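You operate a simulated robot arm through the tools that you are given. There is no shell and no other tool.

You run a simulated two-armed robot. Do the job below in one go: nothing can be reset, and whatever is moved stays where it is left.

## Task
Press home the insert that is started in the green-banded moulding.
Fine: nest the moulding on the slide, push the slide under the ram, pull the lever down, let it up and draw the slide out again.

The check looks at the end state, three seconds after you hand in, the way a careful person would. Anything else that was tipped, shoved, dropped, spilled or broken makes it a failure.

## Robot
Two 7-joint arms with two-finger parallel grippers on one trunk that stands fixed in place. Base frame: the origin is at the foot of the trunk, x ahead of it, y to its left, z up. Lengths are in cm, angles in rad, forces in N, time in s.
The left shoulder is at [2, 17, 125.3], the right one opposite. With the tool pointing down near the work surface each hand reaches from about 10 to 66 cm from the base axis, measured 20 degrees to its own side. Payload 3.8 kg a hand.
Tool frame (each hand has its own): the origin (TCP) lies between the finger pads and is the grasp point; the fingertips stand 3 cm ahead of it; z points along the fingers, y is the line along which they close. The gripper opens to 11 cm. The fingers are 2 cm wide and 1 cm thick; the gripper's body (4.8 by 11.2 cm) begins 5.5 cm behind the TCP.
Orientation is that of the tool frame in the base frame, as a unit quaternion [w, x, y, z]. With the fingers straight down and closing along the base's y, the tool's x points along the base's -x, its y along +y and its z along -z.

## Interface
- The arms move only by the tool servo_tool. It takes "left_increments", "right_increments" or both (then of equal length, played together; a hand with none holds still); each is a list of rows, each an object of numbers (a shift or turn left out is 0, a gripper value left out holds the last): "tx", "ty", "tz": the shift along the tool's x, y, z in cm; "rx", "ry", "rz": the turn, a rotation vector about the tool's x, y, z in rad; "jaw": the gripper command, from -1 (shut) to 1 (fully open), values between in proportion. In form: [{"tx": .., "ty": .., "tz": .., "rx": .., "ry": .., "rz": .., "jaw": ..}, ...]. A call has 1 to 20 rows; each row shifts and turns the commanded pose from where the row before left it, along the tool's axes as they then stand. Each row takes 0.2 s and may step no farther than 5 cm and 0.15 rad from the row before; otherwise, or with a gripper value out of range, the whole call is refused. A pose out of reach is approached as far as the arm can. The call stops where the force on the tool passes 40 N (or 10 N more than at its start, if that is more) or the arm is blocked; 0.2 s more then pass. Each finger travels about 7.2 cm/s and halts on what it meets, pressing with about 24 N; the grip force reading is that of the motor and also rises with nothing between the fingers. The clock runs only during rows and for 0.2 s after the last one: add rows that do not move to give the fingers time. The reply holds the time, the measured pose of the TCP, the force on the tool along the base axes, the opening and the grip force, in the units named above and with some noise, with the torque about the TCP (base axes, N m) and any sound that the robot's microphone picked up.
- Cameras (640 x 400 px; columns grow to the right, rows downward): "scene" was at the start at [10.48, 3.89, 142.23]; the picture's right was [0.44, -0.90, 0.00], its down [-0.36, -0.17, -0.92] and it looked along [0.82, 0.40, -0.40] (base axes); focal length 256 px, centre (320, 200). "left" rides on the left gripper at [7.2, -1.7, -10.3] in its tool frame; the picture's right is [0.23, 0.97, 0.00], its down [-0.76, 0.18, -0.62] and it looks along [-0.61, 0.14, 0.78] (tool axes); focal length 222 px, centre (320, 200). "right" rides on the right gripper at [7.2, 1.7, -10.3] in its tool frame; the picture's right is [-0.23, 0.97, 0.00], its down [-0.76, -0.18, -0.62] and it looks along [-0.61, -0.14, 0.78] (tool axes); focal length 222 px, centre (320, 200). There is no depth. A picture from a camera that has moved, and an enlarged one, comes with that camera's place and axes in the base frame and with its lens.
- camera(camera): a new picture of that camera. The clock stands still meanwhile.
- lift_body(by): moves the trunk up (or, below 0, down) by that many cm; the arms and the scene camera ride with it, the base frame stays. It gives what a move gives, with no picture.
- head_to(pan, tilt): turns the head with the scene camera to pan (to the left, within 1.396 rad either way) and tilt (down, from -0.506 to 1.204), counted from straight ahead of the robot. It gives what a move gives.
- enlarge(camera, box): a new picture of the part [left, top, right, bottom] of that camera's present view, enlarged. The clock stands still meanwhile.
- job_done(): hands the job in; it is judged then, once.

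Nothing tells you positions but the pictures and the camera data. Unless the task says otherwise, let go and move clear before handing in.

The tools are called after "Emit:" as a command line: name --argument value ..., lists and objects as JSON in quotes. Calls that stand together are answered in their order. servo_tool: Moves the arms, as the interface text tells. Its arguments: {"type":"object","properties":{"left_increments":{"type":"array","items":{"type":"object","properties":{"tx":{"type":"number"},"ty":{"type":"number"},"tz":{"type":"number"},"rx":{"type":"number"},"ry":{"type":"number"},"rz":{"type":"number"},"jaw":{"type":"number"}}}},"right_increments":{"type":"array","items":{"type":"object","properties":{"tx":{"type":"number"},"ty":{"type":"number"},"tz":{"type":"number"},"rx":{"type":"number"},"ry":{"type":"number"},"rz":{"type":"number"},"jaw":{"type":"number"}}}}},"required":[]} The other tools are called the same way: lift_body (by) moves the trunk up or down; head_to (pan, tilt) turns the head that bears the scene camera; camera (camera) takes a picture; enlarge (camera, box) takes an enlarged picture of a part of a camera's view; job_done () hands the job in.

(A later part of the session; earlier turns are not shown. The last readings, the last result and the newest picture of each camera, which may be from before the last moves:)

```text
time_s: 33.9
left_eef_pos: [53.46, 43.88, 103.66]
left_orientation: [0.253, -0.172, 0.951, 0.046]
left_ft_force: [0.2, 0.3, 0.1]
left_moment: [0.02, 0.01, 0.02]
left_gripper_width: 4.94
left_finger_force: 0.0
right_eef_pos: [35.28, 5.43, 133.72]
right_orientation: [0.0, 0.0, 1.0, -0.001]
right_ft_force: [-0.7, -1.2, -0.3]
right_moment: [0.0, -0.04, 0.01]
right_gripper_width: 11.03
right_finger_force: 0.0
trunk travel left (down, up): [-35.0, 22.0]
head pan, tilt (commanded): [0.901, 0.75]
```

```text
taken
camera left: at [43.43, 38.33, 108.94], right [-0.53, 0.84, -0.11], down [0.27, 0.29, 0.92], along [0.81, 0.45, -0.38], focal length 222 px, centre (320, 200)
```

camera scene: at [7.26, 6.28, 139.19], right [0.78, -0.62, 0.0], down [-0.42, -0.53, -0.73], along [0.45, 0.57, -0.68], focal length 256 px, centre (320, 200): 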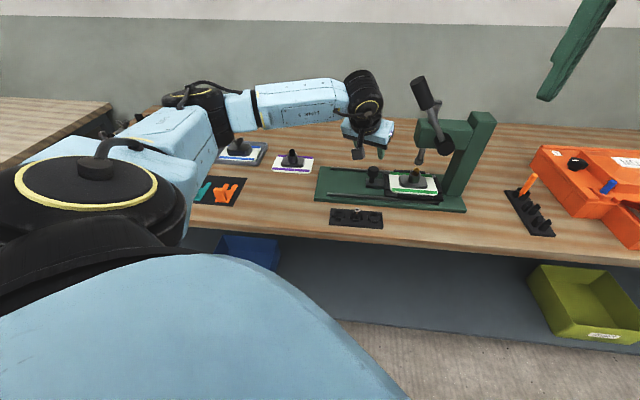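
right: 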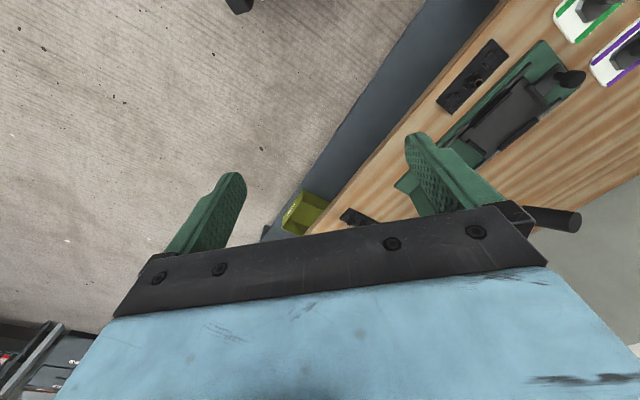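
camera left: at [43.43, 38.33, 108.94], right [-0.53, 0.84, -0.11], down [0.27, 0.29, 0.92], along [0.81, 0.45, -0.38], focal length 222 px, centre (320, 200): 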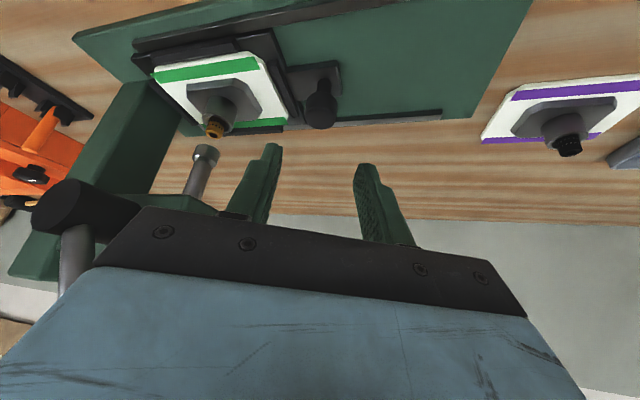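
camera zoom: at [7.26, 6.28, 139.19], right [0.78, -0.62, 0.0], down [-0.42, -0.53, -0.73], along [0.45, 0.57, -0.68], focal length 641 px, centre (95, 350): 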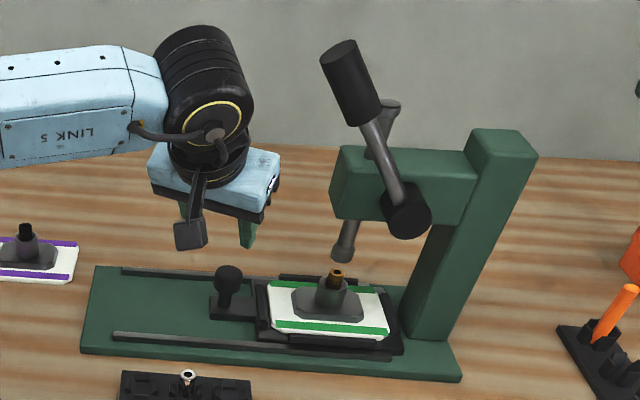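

The slide is in and the insert sits under the ram. Now I need the lever's geometry; zooming on the hub and lever in both views.

Emit:
enlarge --camera "left" --box '[0, 60, 240, 300]'

Emit:
enlarge --camera "scene" --box '[390, 60, 510, 160]'

```text
1.67 times, centred on (120, 180) of left
camera zoom: at [43.43, 38.33, 108.94], right [-0.53, 0.84, -0.11], down [0.27, 0.29, 0.92], along [0.81, 0.45, -0.38], focal length 370 px, centre (653, 233)
```

zoom: 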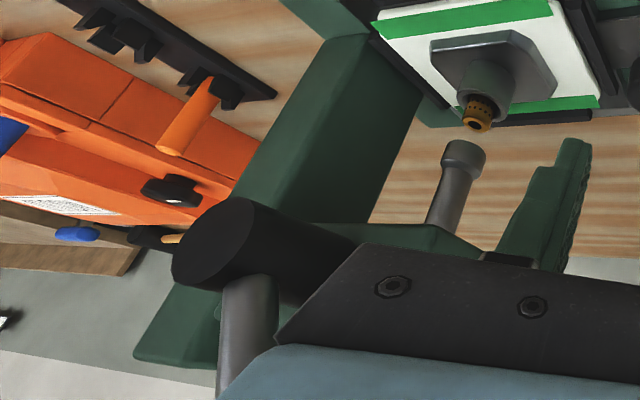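

```text
4.00 times, centred on (450, 110) of scene
camera zoom: at [7.26, 6.28, 139.19], right [0.78, -0.62, 0.0], down [-0.42, -0.53, -0.73], along [0.45, 0.57, -0.68], focal length 1025 px, centre (-200, 560)
```

zoom: 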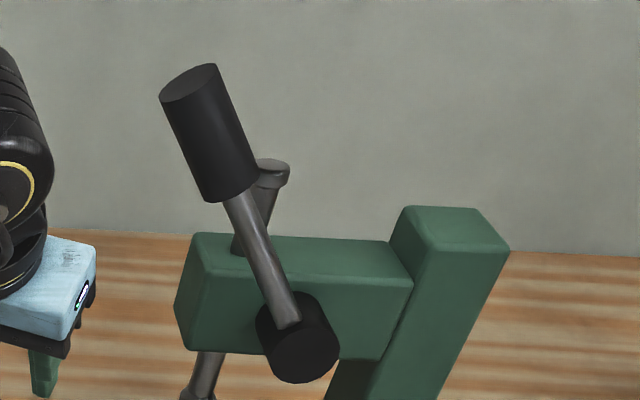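

The slide is parked at its stop. For the lever I'll use the right hand, approaching horizontally along the bench depth direction so its fingers straddle the handle. First I move the left hand aside to the left and up.

Emit:
servo_tool --left_increments '[{"tx": 0.308, "ty": 2.716, "tz": -2.022}, {"tx": 0.308, "ty": 2.716, "tz": -2.022}, {"tx": 0.308, "ty": 2.716, "tz": -2.022}, {"tx": 0.308, "ty": 2.716, "tz": -2.022}, {"tx": 0.308, "ty": 2.716, "tz": -2.022}]' --right_increments '[{"rz": -0.1323}, {"rz": -0.1323}, {"rz": -0.1323}, {"rz": -0.1323}, {"rz": -0.1323}]'

Emit:
camera --camera "scene"

Emit:
camera --camera "left"

```text
time_s: 35.1
left_eef_pos: [42.7, 54.38, 111.44]
left_orientation: [0.253, -0.171, 0.951, 0.045]
left_ft_force: [-0.1, 0.1, 0.5]
left_moment: [-0.01, -0.02, 0.01]
left_gripper_width: 4.94
left_finger_force: 0.0
right_eef_pos: [35.1, 5.58, 133.64]
right_orientation: [0.0, -0.325, 0.946, 0.0]
right_ft_force: [-1.0, 0.9, -0.4]
right_moment: [0.01, 0.01, 0.02]
right_gripper_width: 11.0
right_finger_force: 0.0
trunk travel left (down, up): [-35.0, 22.0]
head pan, tilt (commanded): [0.901, 0.75]
```

```text
taken
camera scene: at [7.23, 6.3, 139.19], right [0.78, -0.62, 0.0], down [-0.42, -0.53, -0.73], along [0.45, 0.57, -0.68], focal length 256 px, centre (320, 200)
```

scene: 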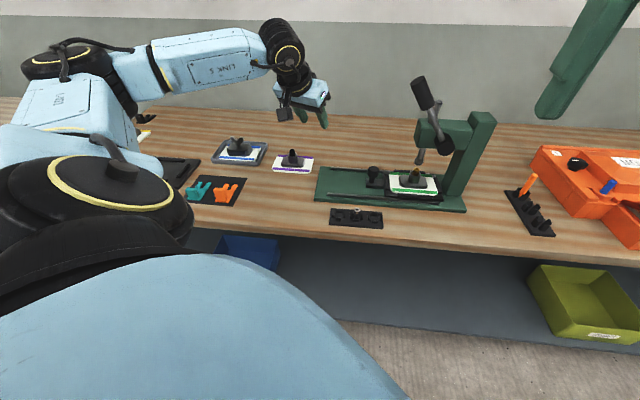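

```text
taken
camera left: at [32.63, 48.83, 116.88], right [-0.52, 0.84, -0.11], down [0.27, 0.29, 0.92], along [0.81, 0.45, -0.38], focal length 222 px, centre (320, 200)
```

left: 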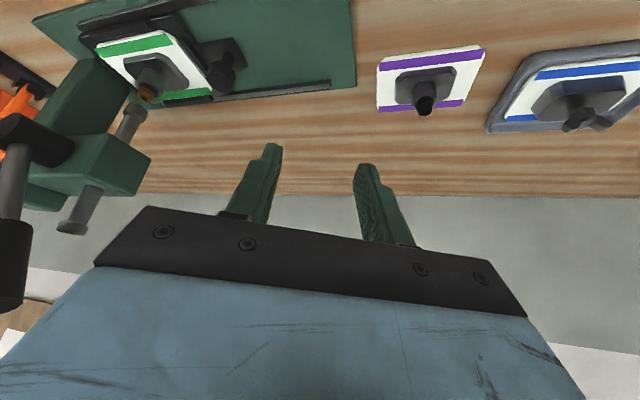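

The left camera now sees the lever too. Zooming there to triangulate hub and handle.

Emit:
enlarge --camera "left" --box '[0, 80, 160, 320]'

Emit:
enlarge --camera "scene" --box '[390, 60, 510, 160]'

```text
1.67 times, centred on (80, 200) of left
camera zoom: at [32.63, 48.83, 116.88], right [-0.52, 0.84, -0.11], down [0.27, 0.29, 0.92], along [0.81, 0.45, -0.38], focal length 370 px, centre (720, 200)
```

zoom: 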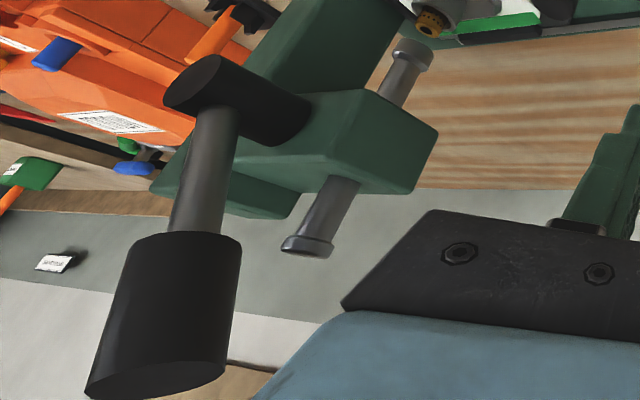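

```text
4.00 times, centred on (450, 110) of scene
camera zoom: at [7.23, 6.3, 139.19], right [0.78, -0.62, 0.0], down [-0.42, -0.53, -0.73], along [0.45, 0.57, -0.68], focal length 1025 px, centre (-200, 560)
```

zoom: 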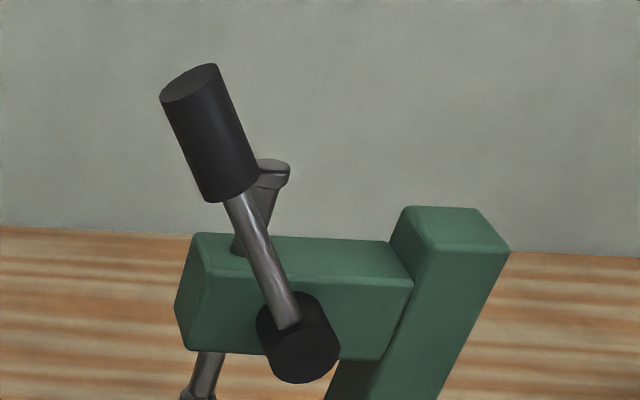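

Lever geometry is now firm: hub at z≈105.7, handle centre about (60.4, 36.9, 117.7), and the lever leans ~34° from vertical in the bench plane. I'll bring the right hand round, leaning it toward horizontal while moving forward, in two stages.

Emit:
servo_tool --right_increments '[{"rz": -0.1323}, {"tx": -2.92, "ty": 0.388, "tz": 1.37, "ry": -0.1428}, {"tx": -2.695, "ty": 0.388, "tz": 1.772, "ry": -0.1428}, {"tx": -2.416, "ty": 0.388, "tz": 2.137, "ry": -0.1428}, {"tx": -2.087, "ty": 0.388, "tz": 2.459, "ry": -0.1428}, {"tx": -1.716, "ty": 0.388, "tz": 2.731, "ry": -0.1428}, {"tx": -1.31, "ty": 0.388, "tz": 2.948, "ry": -0.1428}]'

Emit:
camera --camera "scene"

Emit:
camera --camera "right"

```text
time_s: 36.7
left_eef_pos: [42.77, 54.43, 111.5]
left_orientation: [0.253, -0.172, 0.951, 0.046]
left_ft_force: [-0.6, -0.5, 0.6]
left_moment: [0.01, -0.01, 0.01]
left_gripper_width: 4.94
left_finger_force: 0.0
right_eef_pos: [45.83, 19.81, 125.4]
right_orientation: [0.384, -0.351, 0.839, 0.161]
right_ft_force: [-0.4, 0.4, -0.6]
right_moment: [-0.03, 0.0, 0.0]
right_gripper_width: 11.03
right_finger_force: 0.0
trunk travel left (down, up): [-35.0, 22.0]
head pan, tilt (commanded): [0.901, 0.75]
```

```text
taken
camera scene: at [7.35, 6.33, 139.18], right [0.78, -0.62, 0.0], down [-0.42, -0.53, -0.73], along [0.45, 0.57, -0.68], focal length 256 px, centre (320, 200)
```

scene: 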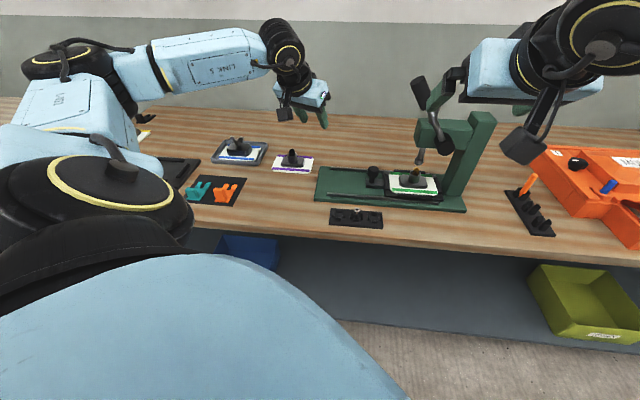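

```text
taken
camera right: at [35.75, 12.01, 126.56], right [-0.59, 0.79, 0.17], down [0.15, -0.11, 0.98], along [0.79, 0.61, -0.05], focal length 222 px, centre (320, 200)
```

right: 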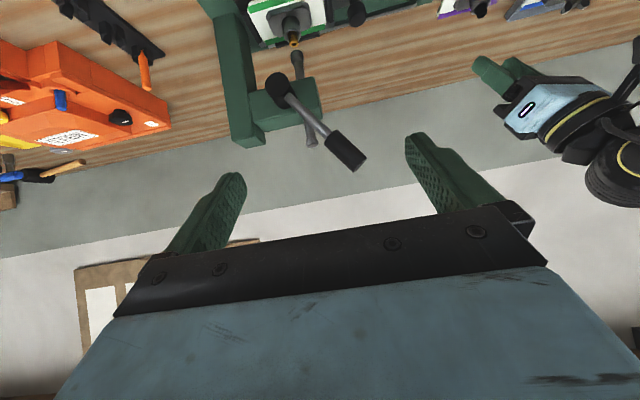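

Right camera has a great view of the lever. Continuing with the second half of the approach.

Emit:
servo_tool --right_increments '[{"tx": -0.877, "ty": 0.388, "tz": 3.104, "ry": -0.1428}, {"tx": -0.426, "ty": 0.388, "tz": 3.197, "ry": -0.1428}, {"tx": 0.033, "ty": 0.388, "tz": 3.225, "ry": -0.1428}, {"tx": 0.492, "ty": 0.388, "tz": 3.188, "ry": -0.1428}]'

Emit:
camera --camera "scene"

Emit:
camera --camera "right"

```text
time_s: 37.7
left_eef_pos: [42.7, 54.38, 111.49]
left_orientation: [0.254, -0.171, 0.951, 0.045]
left_ft_force: [1.3, -0.2, 0.2]
left_moment: [-0.01, -0.02, -0.01]
left_gripper_width: 4.93
left_finger_force: 0.0
right_eef_pos: [52.21, 28.38, 120.66]
right_orientation: [0.587, -0.297, 0.711, 0.246]
right_ft_force: [0.9, -0.3, -0.2]
right_moment: [0.01, 0.0, 0.03]
right_gripper_width: 11.0
right_finger_force: 0.0
right hand out of reach, approached as far as the arm can: row 4
trunk travel left (down, up): [-35.0, 22.0]
head pan, tilt (commanded): [0.901, 0.75]
```

```text
taken
camera scene: at [7.27, 6.3, 139.19], right [0.78, -0.62, 0.0], down [-0.42, -0.53, -0.73], along [0.45, 0.57, -0.68], focal length 256 px, centre (320, 200)
```

scene: 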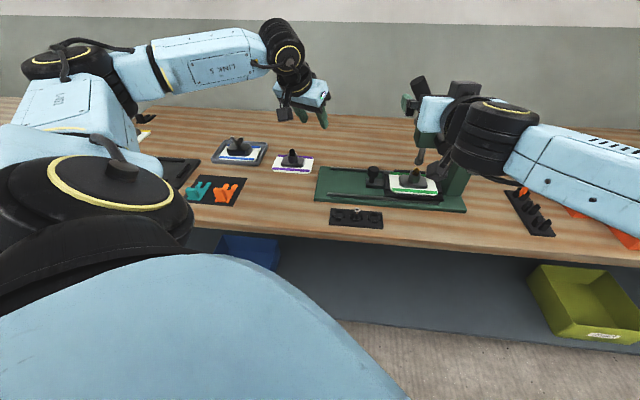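

```text
taken
camera right: at [42.93, 21.39, 115.39], right [-0.67, 0.71, 0.22], down [-0.2, -0.46, 0.87], along [0.72, 0.53, 0.45], focal length 222 px, centre (320, 200)
```

right: 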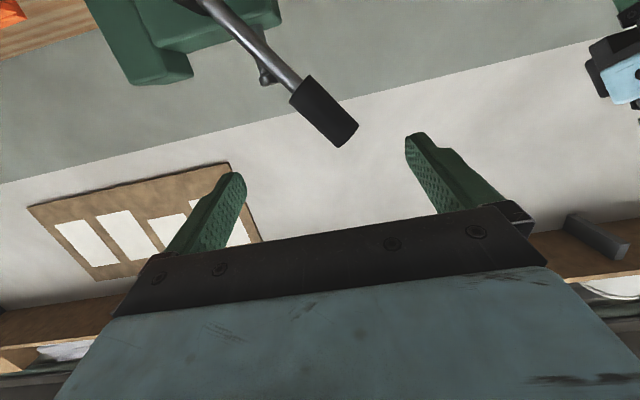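

The arm reached its wrist limit at about 79° lean, which is plenty. I'll ease the lean slightly, roll the hand so the fingers close across the handle, and narrow the jaws.

Emit:
servo_tool --right_increments '[{"ry": 0.08}, {"rz": -0.1483, "jaw": 0.3}, {"rz": -0.1483, "jaw": 0.1}, {"rz": -0.1483, "jaw": 0.1}, {"rz": -0.1483, "jaw": 0.1}]'

Emit:
camera --camera "scene"

Emit:
camera --camera "right"

Emit:
camera --camera "left"

```text
time_s: 38.9
left_eef_pos: [42.66, 54.34, 111.55]
left_orientation: [0.253, -0.172, 0.951, 0.047]
left_ft_force: [-0.2, -0.5, -0.3]
left_moment: [-0.01, 0.02, 0.02]
left_gripper_width: 4.94
left_finger_force: 0.0
right_eef_pos: [52.43, 28.24, 120.51]
right_orientation: [0.621, -0.499, 0.601, 0.061]
right_ft_force: [0.3, -1.0, -0.8]
right_moment: [0.01, 0.01, -0.01]
right_gripper_width: 6.02
right_finger_force: 0.1
trunk travel left (down, up): [-35.0, 22.0]
head pan, tilt (commanded): [0.901, 0.75]
```

```text
taken
camera scene: at [7.31, 6.32, 139.18], right [0.78, -0.62, 0.0], down [-0.42, -0.53, -0.73], along [0.45, 0.57, -0.68], focal length 256 px, centre (320, 200)
```

scene: 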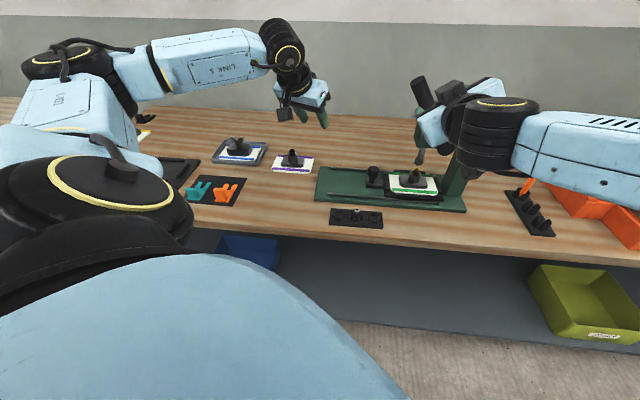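

```text
taken
camera right: at [46.08, 18.19, 115.97], right [-0.72, 0.6, -0.35], down [-0.51, -0.12, 0.85], along [0.47, 0.79, 0.39], focal length 222 px, centre (320, 200)
```

right: 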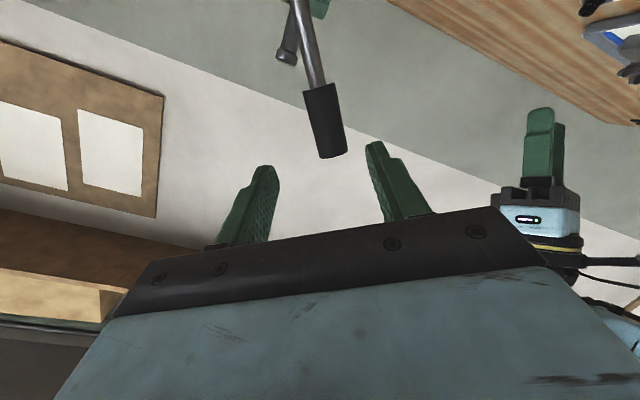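

```text
taken
camera left: at [32.71, 48.85, 116.83], right [-0.53, 0.84, -0.11], down [0.27, 0.29, 0.92], along [0.81, 0.45, -0.38], focal length 222 px, centre (320, 200)
```

left: 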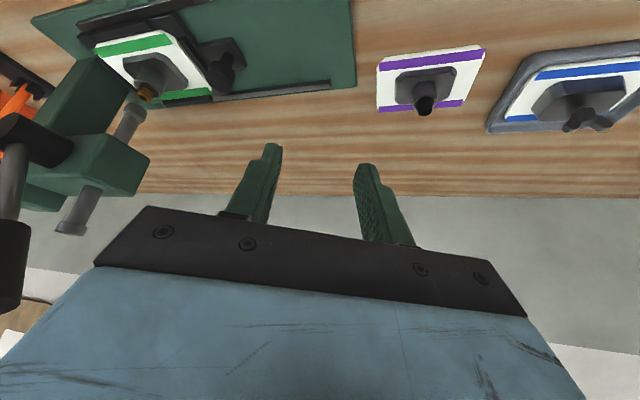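

Handle is lined up between the fingers in the right camera. Advancing in two steps along the tool axis.

Emit:
servo_tool --right_increments '[{"tx": -0.24, "ty": 0.084, "tz": 1.6}, {"tx": -0.24, "ty": 0.084, "tz": 1.6}, {"tx": -0.24, "ty": 0.084, "tz": 1.6}, {"tx": -0.24, "ty": 0.084, "tz": 1.6}]'

Emit:
camera --camera "right"

Emit:
enlarge --camera "scene" --box '[380, 60, 540, 200]'

Emit:
enlarge --camera "left" --box '[0, 80, 160, 320]'

```text
time_s: 39.9
left_eef_pos: [42.71, 54.35, 111.57]
left_orientation: [0.253, -0.171, 0.951, 0.046]
left_ft_force: [0.9, 0.0, 0.3]
left_moment: [-0.01, 0.0, 0.01]
left_gripper_width: 4.97
left_finger_force: 0.1
right_eef_pos: [55.29, 32.18, 119.95]
right_orientation: [0.622, -0.498, 0.601, 0.061]
right_ft_force: [0.1, -0.9, 0.2]
right_moment: [0.03, 0.0, -0.02]
right_gripper_width: 6.06
right_finger_force: 0.0
right hand out of reach, approached as far as the arm can: row 4
trunk travel left (down, up): [-35.0, 22.0]
head pan, tilt (commanded): [0.901, 0.75]
```

```text
taken
camera right: at [48.99, 22.02, 115.36], right [-0.72, 0.6, -0.35], down [-0.51, -0.12, 0.85], along [0.47, 0.79, 0.4], focal length 222 px, centre (320, 200)
```

right: 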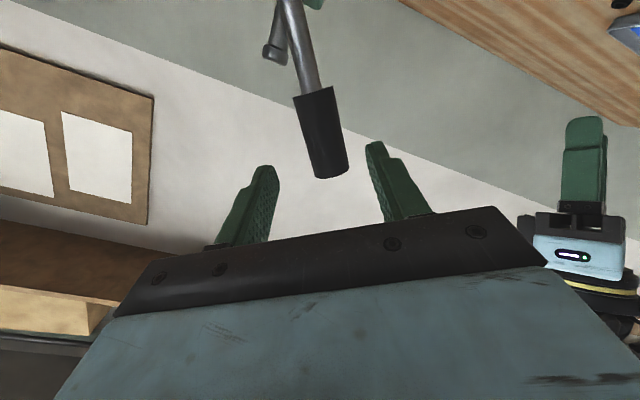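

```text
2.86 times, centred on (460, 130) of scene
camera zoom: at [7.27, 6.28, 139.19], right [0.78, -0.62, 0.0], down [-0.42, -0.53, -0.73], along [0.45, 0.57, -0.68], focal length 732 px, centre (-80, 400)
```

zoom: 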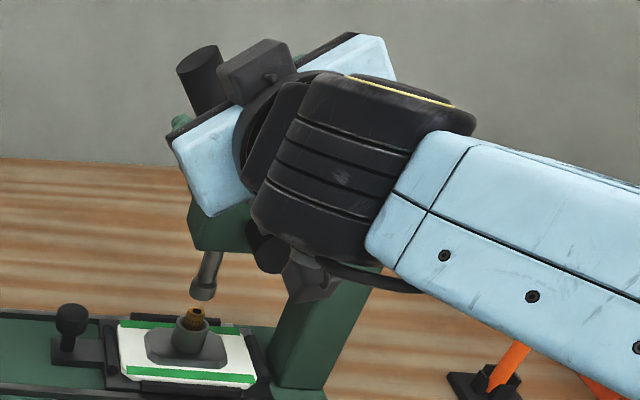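

```text
1.67 times, centred on (80, 200) of left
camera zoom: at [32.68, 48.82, 116.86], right [-0.53, 0.84, -0.11], down [0.27, 0.29, 0.92], along [0.81, 0.45, -0.38], focal length 370 px, centre (720, 200)
```

zoom: 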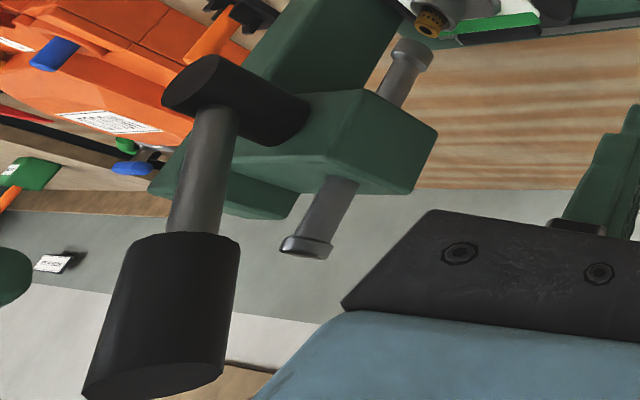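

The right arm hits a joint limit going further with that steep lean. I'll reduce the lean (hand pointing more downward) and try again.

Emit:
servo_tool --right_increments '[{"rx": -0.07, "ry": 0.1036}, {"rx": -0.07, "ry": 0.1036}, {"rz": -0.05}]'

Emit:
camera --camera "right"

```text
time_s: 40.7
left_eef_pos: [42.79, 54.43, 111.47]
left_orientation: [0.253, -0.172, 0.951, 0.046]
left_ft_force: [0.0, -1.0, 0.1]
left_moment: [-0.02, 0.04, -0.01]
left_gripper_width: 4.97
left_finger_force: 0.1
right_eef_pos: [54.86, 30.76, 119.87]
right_orientation: [0.52, -0.561, 0.643, 0.038]
right_ft_force: [0.1, 0.5, -0.2]
right_moment: [-0.03, 0.02, 0.05]
right_gripper_width: 6.05
right_finger_force: 0.0
right hand out of reach, approached as far as the arm can: row 1, 2
trunk travel left (down, up): [-35.0, 22.0]
head pan, tilt (commanded): [0.901, 0.75]
```

```text
taken
camera right: at [48.31, 19.9, 118.46], right [-0.78, 0.51, -0.36], down [-0.38, 0.06, 0.92], along [0.49, 0.86, 0.15], focal length 222 px, centre (320, 200)
```

right: 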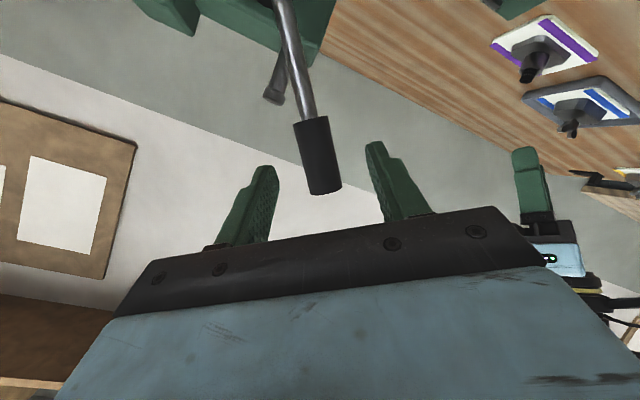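

The right arm can't reach across far enough for the lever, so I'll park it back where it started and use the left hand for the lever instead. Backing the right hand out first.

Emit:
servo_tool --right_increments '[{"tz": -3}, {"tz": -3}, {"tz": -3}, {"rz": 0.1286}, {"rz": 0.1286}, {"rz": 0.1286}, {"rz": 0.1286}, {"rz": 0.1286}]'

```text
time_s: 42.5
left_eef_pos: [42.82, 54.33, 111.48]
left_orientation: [0.254, -0.171, 0.951, 0.046]
left_ft_force: [0.1, -1.5, -0.4]
left_moment: [0.02, 0.0, 0.0]
left_gripper_width: 4.96
left_finger_force: 0.0
right_eef_pos: [49.34, 25.1, 123.83]
right_orientation: [0.481, -0.329, 0.787, 0.202]
right_ft_force: [-0.4, -0.4, 0.1]
right_moment: [-0.01, 0.01, 0.0]
right_gripper_width: 6.08
right_finger_force: 0.1
trunk travel left (down, up): [-35.0, 22.0]
head pan, tilt (commanded): [0.901, 0.75]
```

Right hand is clear of the lever. Returning it to its starting pose region.

Emit:
servo_tool --right_increments '[{"tx": 0.275, "ty": -0.459, "tz": -3.186, "ry": 0.137}, {"tx": 0.707, "ty": -0.459, "tz": -3.119, "ry": 0.137}, {"tx": 1.126, "ty": -0.459, "tz": -2.993, "ry": 0.137}, {"tx": 1.524, "ty": -0.459, "tz": -2.811, "ry": 0.137}, {"tx": 1.894, "ty": -0.459, "tz": -2.577, "ry": 0.137}, {"tx": 2.228, "ty": -0.459, "tz": -2.294, "ry": 0.137}, {"tx": 2.52, "ty": -0.459, "tz": -1.969, "ry": 0.137}, {"tx": 2.766, "ty": -0.459, "tz": -1.606, "ry": 0.137}]'

Emit:
camera --camera "scene"

```text
time_s: 44.3
left_eef_pos: [42.76, 54.41, 111.59]
left_orientation: [0.254, -0.172, 0.951, 0.046]
left_ft_force: [-0.1, -0.1, -0.6]
left_moment: [0.01, -0.01, 0.02]
left_gripper_width: 4.94
left_finger_force: 0.0
right_eef_pos: [35.5, 5.75, 133.59]
right_orientation: [-0.001, -0.386, 0.922, 0.0]
right_ft_force: [0.2, 0.0, -0.1]
right_moment: [-0.04, 0.0, 0.0]
right_gripper_width: 6.07
right_finger_force: 0.1
trunk travel left (down, up): [-35.0, 22.0]
head pan, tilt (commanded): [0.901, 0.75]
```

```text
taken
camera scene: at [7.31, 6.29, 139.18], right [0.78, -0.62, 0.0], down [-0.42, -0.53, -0.73], along [0.45, 0.57, -0.68], focal length 256 px, centre (320, 200)
```

scene: 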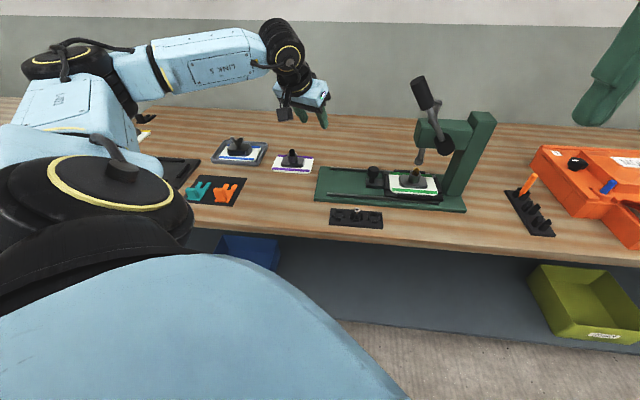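

Right arm parked. Now the left hand takes the lever: approach along the lever's own axis from its free end, fingers closing across it. I'll raise the trunk 20 cm for reach first.

Emit:
lift_body --by 20

Emit:
camera --camera "scene"

```text
time_s: 46.5
left_eef_pos: [42.74, 54.41, 131.48]
left_orientation: [0.253, -0.172, 0.951, 0.046]
left_ft_force: [0.5, 0.4, 0.1]
left_moment: [-0.03, -0.02, 0.02]
left_gripper_width: 4.96
left_finger_force: 0.1
right_eef_pos: [35.39, 5.8, 153.65]
right_orientation: [0.001, -0.386, 0.922, 0.0]
right_ft_force: [0.4, 0.0, 0.2]
right_moment: [-0.01, -0.04, 0.0]
right_gripper_width: 6.05
right_finger_force: 0.0
trunk travel left (down, up): [-55.0, 2.0]
head pan, tilt (commanded): [0.901, 0.75]
```

```text
taken
camera scene: at [7.32, 6.31, 159.17], right [0.78, -0.62, 0.0], down [-0.42, -0.53, -0.73], along [0.45, 0.57, -0.68], focal length 256 px, centre (320, 200)
```

scene: 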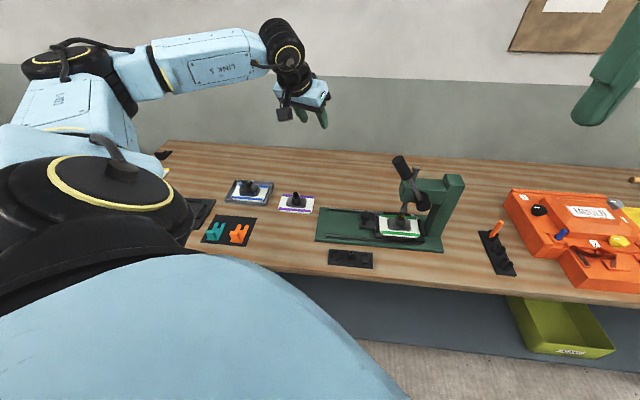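

Now moving the left hand near the press (high and clear) and turning it so it leans along the bench direction.

Emit:
servo_tool --left_increments '[{"tx": -0.774, "ty": -2.84, "tz": 0.443}, {"tx": -0.774, "ty": -2.84, "tz": 0.443}, {"tx": -0.774, "ty": -2.84, "tz": 0.443}, {"tx": -0.774, "ty": -2.84, "tz": 0.443}, {"rx": 0.0707, "rz": 0.1229}, {"rx": 0.0707, "rz": 0.1229}, {"rx": 0.0707, "rz": 0.1229}, {"rx": 0.0707, "rz": 0.1229}, {"rx": 0.0707, "rz": 0.1229}, {"rx": 0.0707, "rz": 0.1229}, {"rx": 0.0707, "rz": 0.1229}, {"rx": 0.0707, "rz": 0.1229}, {"ry": -0.075}]'

Emit:
camera --camera "scene"

Emit:
camera --camera "left"

```text
time_s: 49.3
left_eef_pos: [47.11, 37.82, 132.96]
left_orientation: [0.255, 0.229, 0.939, -0.026]
left_ft_force: [-1.2, 0.3, -0.2]
left_moment: [0.01, 0.0, -0.01]
left_gripper_width: 4.95
left_finger_force: 0.1
left hand out of reach, approached as far as the arm can: row 9, 10, 11, 12, 13
right_eef_pos: [35.54, 5.98, 153.58]
right_orientation: [0.001, -0.387, 0.922, 0.0]
right_ft_force: [-0.2, 0.2, 0.2]
right_moment: [-0.02, 0.02, -0.02]
right_gripper_width: 6.04
right_finger_force: 0.1
trunk travel left (down, up): [-55.0, 2.0]
head pan, tilt (commanded): [0.901, 0.75]
```

```text
taken
camera scene: at [7.37, 6.47, 159.17], right [0.78, -0.62, 0.0], down [-0.42, -0.54, -0.73], along [0.45, 0.57, -0.68], focal length 256 px, centre (320, 200)
```

scene: 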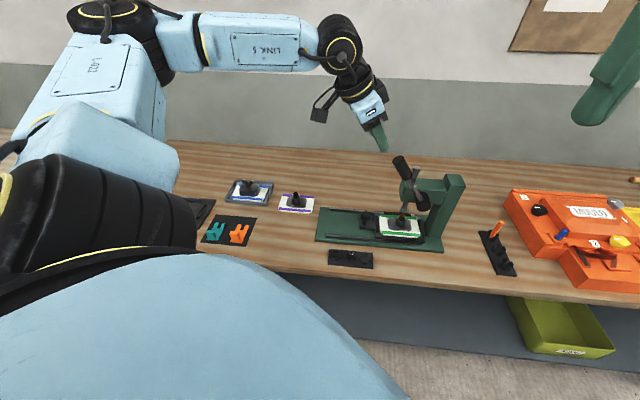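

```text
taken
camera left: at [35.94, 41.11, 138.19], right [0.26, 0.97, -0.04], down [0.37, -0.06, 0.93], along [0.89, -0.25, -0.37], focal length 222 px, centre (320, 200)
```

left: 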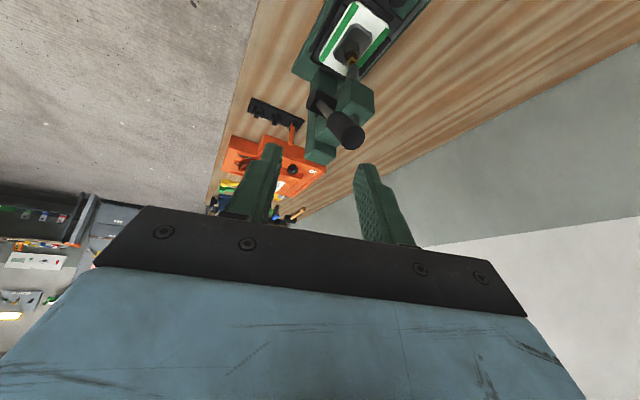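

The left arm can't turn fully to the lever plane either, but I have a simpler option: push the lever down with closed fingers laid across the handle from its upper side, using an orientation that was already reachable. First I undo the yaw and close the jaws.

Emit:
servo_tool --left_increments '[{"rx": -0.0677, "ry": 0.0094, "rz": -0.1198, "jaw": -1}, {"rx": -0.0677, "ry": 0.0094, "rz": -0.1198, "jaw": -1}, {"rx": -0.0677, "ry": 0.0094, "rz": -0.1198, "jaw": -1}, {"rx": -0.0677, "ry": 0.0094, "rz": -0.1198, "jaw": -1}, {"rx": -0.0677, "ry": 0.0094, "rz": -0.1198, "jaw": -1}]'

Emit:
camera --camera "left"

```text
time_s: 50.5
left_eef_pos: [47.04, 37.77, 133.03]
left_orientation: [0.249, -0.104, 0.961, 0.065]
left_ft_force: [0.3, -0.1, -0.6]
left_moment: [0.0, -0.02, 0.01]
left_gripper_width: 0.0
left_finger_force: 23.9
right_eef_pos: [35.53, 5.72, 153.51]
right_orientation: [0.001, -0.387, 0.922, 0.0]
right_ft_force: [0.1, -0.9, -0.3]
right_moment: [0.02, -0.01, -0.04]
right_gripper_width: 6.04
right_finger_force: 0.0
trunk travel left (down, up): [-55.0, 2.0]
head pan, tilt (commanded): [0.901, 0.75]
```

```text
taken
camera left: at [36.5, 33.2, 138.23], right [-0.42, 0.91, -0.04], down [0.32, 0.19, 0.93], along [0.85, 0.37, -0.37], focal length 222 px, centre (320, 200)
```

left: 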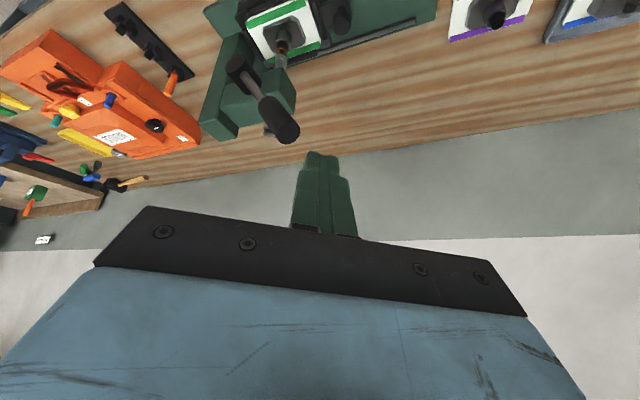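

Now moving to a standoff in front of the lever (toward me) and increasing the lean.

Emit:
servo_tool --left_increments '[{"tx": -0.529, "ty": -2.28, "tz": 1.722}, {"tx": -0.529, "ty": -2.28, "tz": 1.722}, {"tx": -0.529, "ty": -2.28, "tz": 1.722}, {"tx": -0.529, "ty": -2.28, "tz": 1.722}, {"tx": -0.529, "ty": -2.28, "tz": 1.722}, {"ry": -0.12}, {"ry": -0.12}, {"ry": -0.12}, {"ry": -0.12}]'

Emit:
camera --camera "scene"

Emit:
camera --camera "left"

```text
time_s: 52.5
left_eef_pos: [55.74, 28.71, 126.0]
left_orientation: [0.472, -0.085, 0.873, 0.086]
left_ft_force: [0.1, -0.4, 0.2]
left_moment: [0.0, -0.03, 0.0]
left_gripper_width: 0.01
left_finger_force: 24.2
right_eef_pos: [35.47, 5.97, 153.54]
right_orientation: [0.001, -0.387, 0.922, 0.0]
right_ft_force: [0.2, 0.1, -0.1]
right_moment: [0.0, -0.02, 0.02]
right_gripper_width: 6.02
right_finger_force: 0.1
trunk travel left (down, up): [-55.0, 2.0]
head pan, tilt (commanded): [0.901, 0.75]
```

```text
taken
camera scene: at [7.29, 6.33, 159.18], right [0.78, -0.62, 0.0], down [-0.42, -0.53, -0.73], along [0.45, 0.57, -0.68], focal length 256 px, centre (320, 200)
```

scene: 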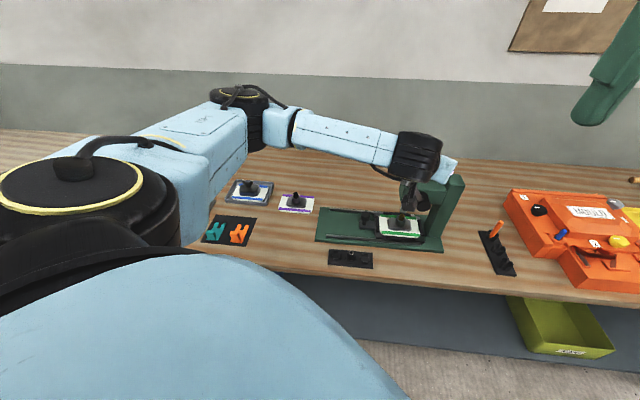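

```text
taken
camera left: at [43.99, 24.19, 125.35], right [-0.35, 0.93, -0.12], down [-0.13, 0.08, 0.99], along [0.93, 0.36, 0.1], focal length 222 px, centre (320, 200)
```

left: 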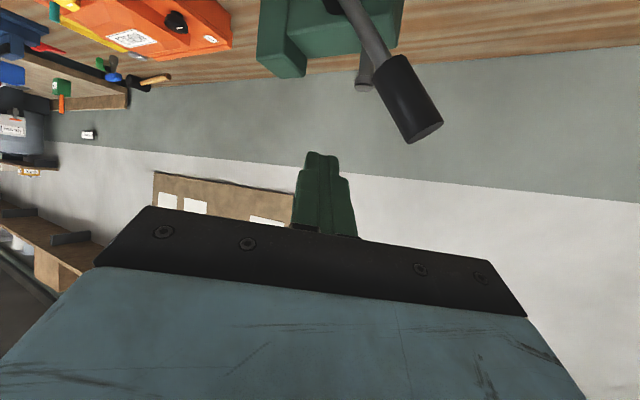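

Pose reached fine. Lowering to handle height (still in front), then sliding the closed fingers in on the upper-right side of the handle in two steps.

Emit:
servo_tool --left_increments '[{"tx": 2.095, "ty": -0.393, "tz": 1.505}, {"tx": 2.095, "ty": -0.393, "tz": 1.505}, {"tx": -0.968, "ty": 1.21, "tz": 1.664}]'

Emit:
camera --camera "left"

Emit:
enlarge --camera "scene" --box '[360, 110, 500, 260]'

```text
time_s: 53.3
left_eef_pos: [57.63, 29.98, 120.69]
left_orientation: [0.471, -0.084, 0.874, 0.085]
left_ft_force: [-0.2, 0.3, -0.1]
left_moment: [0.0, -0.03, 0.0]
left_gripper_width: 0.01
left_finger_force: 23.8
right_eef_pos: [35.39, 5.92, 153.64]
right_orientation: [0.001, -0.387, 0.922, 0.0]
right_ft_force: [-0.5, 0.4, 0.4]
right_moment: [-0.01, 0.0, 0.0]
right_gripper_width: 6.06
right_finger_force: 0.2
trunk travel left (down, up): [-55.0, 2.0]
head pan, tilt (commanded): [0.901, 0.75]
```

```text
taken
camera left: at [45.79, 25.51, 120.06], right [-0.35, 0.93, -0.12], down [-0.13, 0.08, 0.99], along [0.93, 0.36, 0.09], focal length 222 px, centre (320, 200)
```

left: 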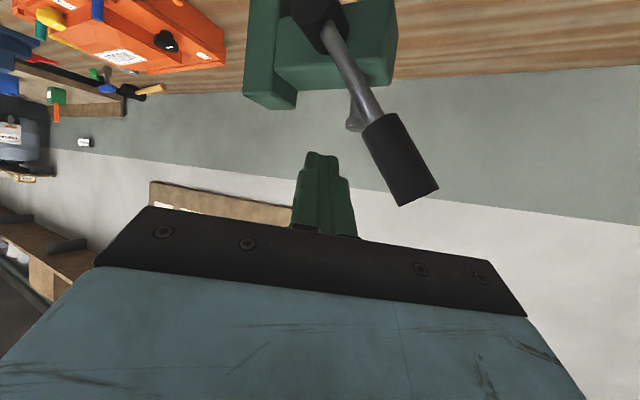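

```text
2.67 times, centred on (430, 185) of scene
camera zoom: at [7.3, 6.42, 159.18], right [0.78, -0.62, 0.0], down [-0.42, -0.54, -0.73], along [0.45, 0.57, -0.68], focal length 684 px, centre (27, 240)
```

zoom: 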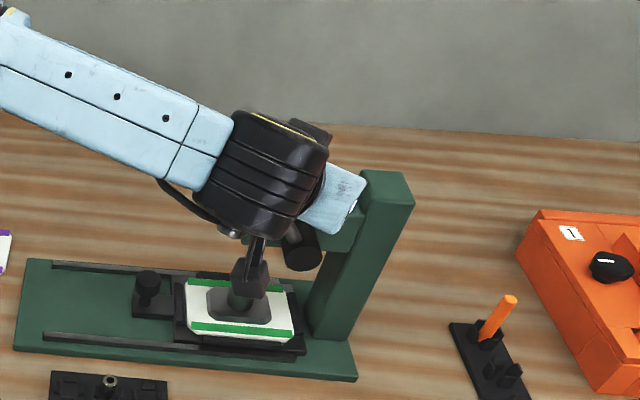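

Fingers are on the correct (upper-right) side of the handle. Advancing into the lever's plane.

Emit:
servo_tool --left_increments '[{"tx": -0.968, "ty": 1.21, "tz": 1.664}, {"tx": -0.968, "ty": 1.21, "tz": 1.664}, {"tx": -0.968, "ty": 1.21, "tz": 1.664}]'

Emit:
camera --camera "left"

Emit:
camera --camera "scene"

```text
time_s: 54.1
left_eef_pos: [62.57, 34.85, 120.79]
left_orientation: [0.471, -0.084, 0.874, 0.086]
left_ft_force: [0.5, 0.0, -0.2]
left_moment: [-0.01, 0.01, 0.01]
left_gripper_width: 0.01
left_finger_force: 23.7
right_eef_pos: [35.48, 5.79, 153.48]
right_orientation: [0.0, -0.387, 0.922, 0.0]
right_ft_force: [0.1, 0.4, 0.1]
right_moment: [0.03, 0.03, 0.01]
right_gripper_width: 6.08
right_finger_force: 0.0
trunk travel left (down, up): [-55.0, 2.0]
head pan, tilt (commanded): [0.901, 0.75]
```

```text
taken
camera left: at [50.69, 30.41, 120.01], right [-0.34, 0.93, -0.12], down [-0.13, 0.08, 0.99], along [0.93, 0.36, 0.09], focal length 222 px, centre (320, 200)
```

left: 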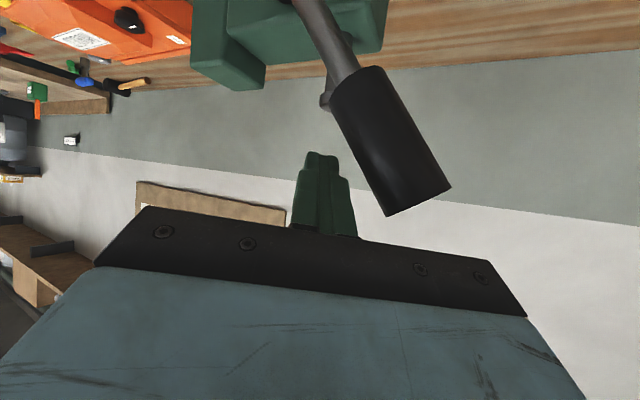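

```text
taken
camera scene: at [7.36, 6.3, 159.18], right [0.78, -0.62, 0.0], down [-0.42, -0.53, -0.73], along [0.45, 0.57, -0.68], focal length 256 px, centre (320, 200)
```

scene: 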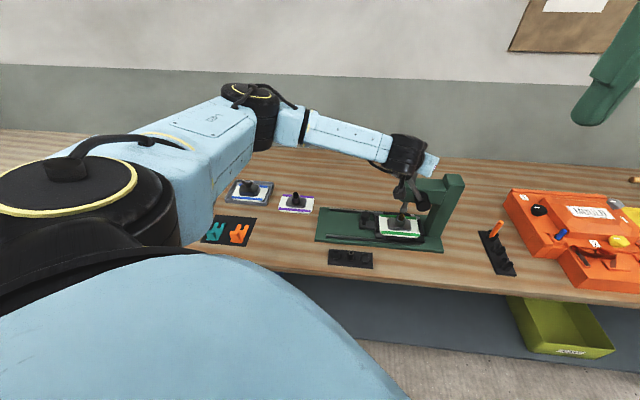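

In position beside the handle. Starting the push — a small first move to make contact and turn the lever a few degrees, watching force.

Emit:
servo_tool --left_increments '[{"tx": 0.476, "ty": 0.481, "tz": -0.072}, {"tx": 0.476, "ty": 0.481, "tz": -0.072}, {"tx": 0.476, "ty": 0.481, "tz": -0.072}, {"tx": 0.476, "ty": 0.481, "tz": -0.072}]'

Emit:
camera --camera "left"

```text
time_s: 55.1
left_eef_pos: [60.86, 36.44, 119.44]
left_orientation: [0.471, -0.084, 0.874, 0.085]
left_ft_force: [0.8, -0.5, 0.9]
left_moment: [0.0, -0.01, 0.01]
left_gripper_width: 0.01
left_finger_force: 24.2
right_eef_pos: [35.45, 5.77, 153.63]
right_orientation: [0.001, -0.387, 0.922, 0.0]
right_ft_force: [0.4, 0.4, 0.1]
right_moment: [-0.01, 0.05, 0.0]
right_gripper_width: 6.06
right_finger_force: 0.1
trunk travel left (down, up): [-55.0, 2.0]
head pan, tilt (commanded): [0.901, 0.75]
```

```text
taken
camera left: at [49.03, 32.0, 118.84], right [-0.35, 0.93, -0.12], down [-0.13, 0.08, 0.99], along [0.93, 0.36, 0.09], focal length 222 px, centre (320, 200)
```

left: 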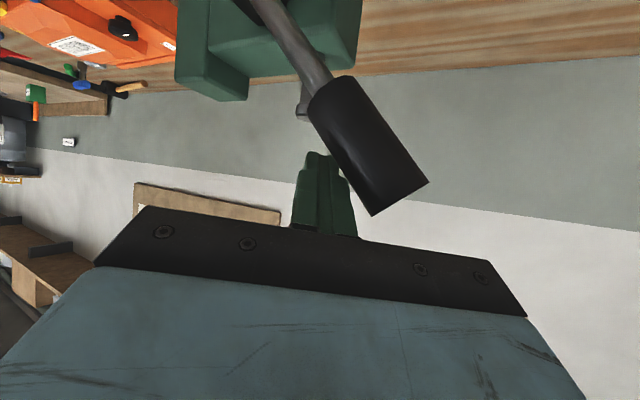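

No contact yet; continuing along the arc.

Emit:
servo_tool --left_increments '[{"tx": 0.517, "ty": 0.452, "tz": -0.028}, {"tx": 0.517, "ty": 0.452, "tz": -0.028}]'

Emit:
camera --camera "left"

```text
time_s: 55.7
left_eef_pos: [60.19, 37.31, 118.72]
left_orientation: [0.47, -0.085, 0.874, 0.087]
left_ft_force: [2.7, -0.2, 0.4]
left_moment: [0.01, -0.04, -0.02]
left_gripper_width: 0.0
left_finger_force: 23.9
right_eef_pos: [35.47, 5.76, 153.61]
right_orientation: [0.001, -0.387, 0.922, 0.0]
right_ft_force: [-0.4, -0.7, 0.0]
right_moment: [0.01, 0.0, 0.04]
right_gripper_width: 6.03
right_finger_force: 0.1
trunk travel left (down, up): [-55.0, 2.0]
head pan, tilt (commanded): [0.901, 0.75]
```

```text
taken
camera left: at [48.24, 32.8, 118.06], right [-0.35, 0.93, -0.12], down [-0.13, 0.08, 0.99], along [0.93, 0.36, 0.09], focal length 222 px, centre (320, 200)
```

left: 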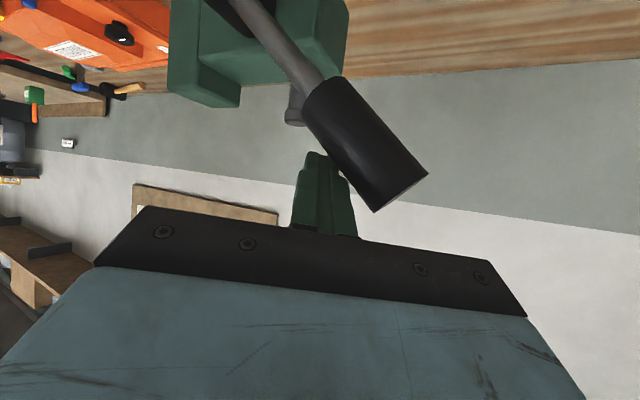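

Contact made with only ~2–3 N; the lever is following. Continuing the arc.

Emit:
servo_tool --left_increments '[{"tx": 0.517, "ty": 0.452, "tz": -0.028}, {"tx": 0.517, "ty": 0.452, "tz": -0.028}, {"tx": 0.569, "ty": 0.382, "tz": 0.054}, {"tx": 0.569, "ty": 0.382, "tz": 0.054}]'

Emit:
camera --camera "left"

Emit:
enlarge --camera "scene" --box '[350, 120, 480, 260]'

```text
time_s: 56.7
left_eef_pos: [59.68, 37.6, 118.28]
left_orientation: [0.47, -0.085, 0.874, 0.087]
left_ft_force: [1.2, -0.5, 1.9]
left_moment: [0.02, 0.01, -0.01]
left_gripper_width: 0.0
left_finger_force: 23.8
left hand out of reach, approached as far as the arm can: row 2, 3, 4
right_eef_pos: [35.42, 5.74, 153.57]
right_orientation: [0.0, -0.387, 0.922, 0.0]
right_ft_force: [0.1, -0.4, 0.5]
right_moment: [-0.01, 0.0, -0.02]
right_gripper_width: 6.04
right_finger_force: 0.2
trunk travel left (down, up): [-55.0, 2.0]
head pan, tilt (commanded): [0.901, 0.75]
```

```text
taken
camera left: at [47.81, 33.16, 117.73], right [-0.35, 0.93, -0.12], down [-0.13, 0.08, 0.99], along [0.93, 0.36, 0.09], focal length 222 px, centre (320, 200)
```

left: 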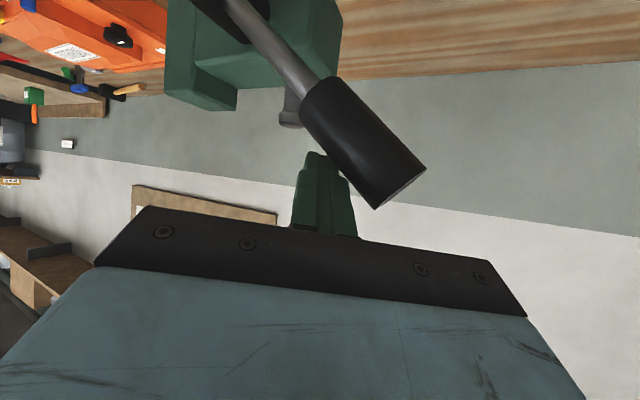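

```text
2.86 times, centred on (415, 190) of scene
camera zoom: at [7.31, 6.29, 159.18], right [0.78, -0.62, 0.0], down [-0.42, -0.53, -0.73], along [0.45, 0.57, -0.68], focal length 732 px, centre (49, 229)
```

zoom: 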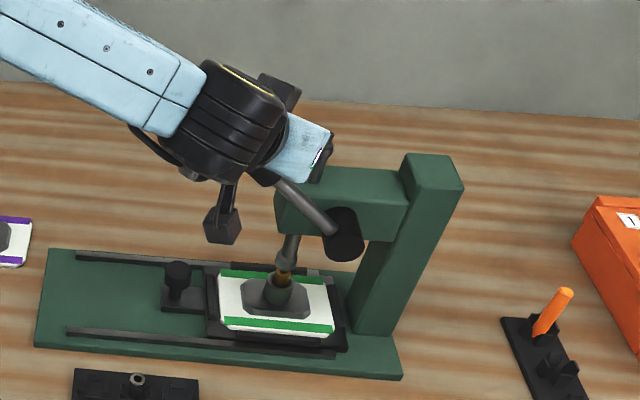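

The lever has turned ~20° and the ram has come down to the insert, but the arm hit a wrist limit. I'll reduce the hand's lean (pivoting about the contact) to regain range, then continue.

Emit:
servo_tool --left_increments '[{"ry": 0.1}, {"ry": 0.1}, {"ry": 0.1}]'

Emit:
camera --camera "left"

```text
time_s: 57.5
left_eef_pos: [59.75, 37.61, 118.31]
left_orientation: [0.334, -0.096, 0.935, 0.073]
left_ft_force: [1.7, -0.7, 1.8]
left_moment: [0.04, 0.0, -0.01]
left_gripper_width: 0.01
left_finger_force: 24.2
right_eef_pos: [35.53, 5.73, 153.59]
right_orientation: [0.0, -0.386, 0.922, 0.001]
right_ft_force: [-0.9, 0.4, 1.2]
right_moment: [0.0, 0.01, 0.0]
right_gripper_width: 6.05
right_finger_force: 0.0
trunk travel left (down, up): [-55.0, 2.0]
head pan, tilt (commanded): [0.901, 0.75]
```

```text
taken
camera left: at [48.31, 33.01, 121.46], right [-0.39, 0.92, -0.08], down [0.16, 0.15, 0.98], along [0.91, 0.37, -0.2], focal length 222 px, centre (320, 200)
```

left: 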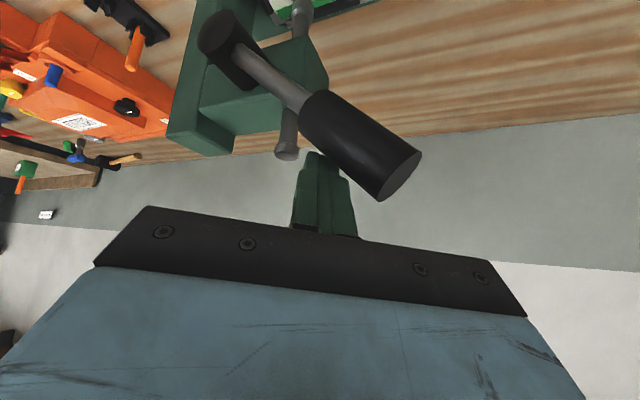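

Range regained with almost no force. Continuing the push along the arc, watching for the press resistance.

Emit:
servo_tool --left_increments '[{"tx": 0.464, "ty": 0.361, "tz": 0.17}, {"tx": 0.464, "ty": 0.361, "tz": 0.17}]'

Emit:
enlarge --camera "scene" --box '[350, 120, 480, 260]'

Emit:
camera --camera "left"

```text
time_s: 58.1
left_eef_pos: [58.95, 38.33, 117.45]
left_orientation: [0.334, -0.095, 0.935, 0.073]
left_ft_force: [4.8, 1.2, 0.9]
left_moment: [0.04, -0.06, -0.02]
left_gripper_width: 0.0
left_finger_force: 24.3
right_eef_pos: [35.56, 5.77, 153.55]
right_orientation: [0.001, -0.386, 0.922, 0.001]
right_ft_force: [0.3, 1.4, -1.1]
right_moment: [0.02, 0.02, 0.0]
right_gripper_width: 6.04
right_finger_force: 0.0
trunk travel left (down, up): [-55.0, 2.0]
head pan, tilt (commanded): [0.901, 0.75]
```

```text
2.86 times, centred on (415, 190) of scene
camera zoom: at [7.37, 6.33, 159.18], right [0.78, -0.62, 0.0], down [-0.42, -0.53, -0.73], along [0.45, 0.57, -0.68], focal length 732 px, centre (49, 229)
```

zoom: 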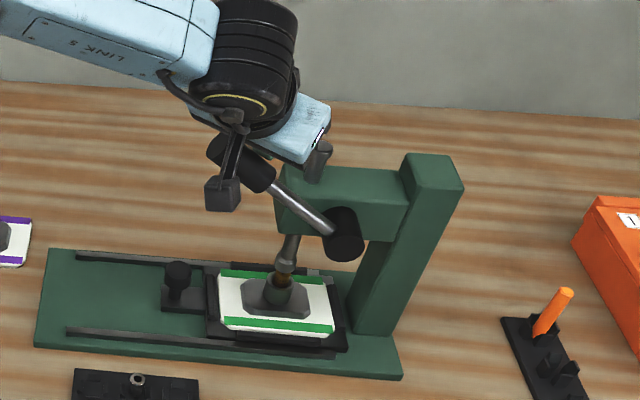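

```text
taken
camera left: at [47.59, 33.69, 120.61], right [-0.39, 0.92, -0.08], down [0.16, 0.15, 0.98], along [0.91, 0.37, -0.2], focal length 222 px, centre (320, 200)
```

left: 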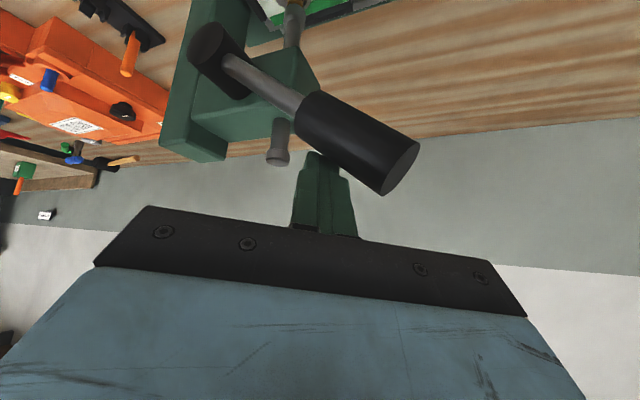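

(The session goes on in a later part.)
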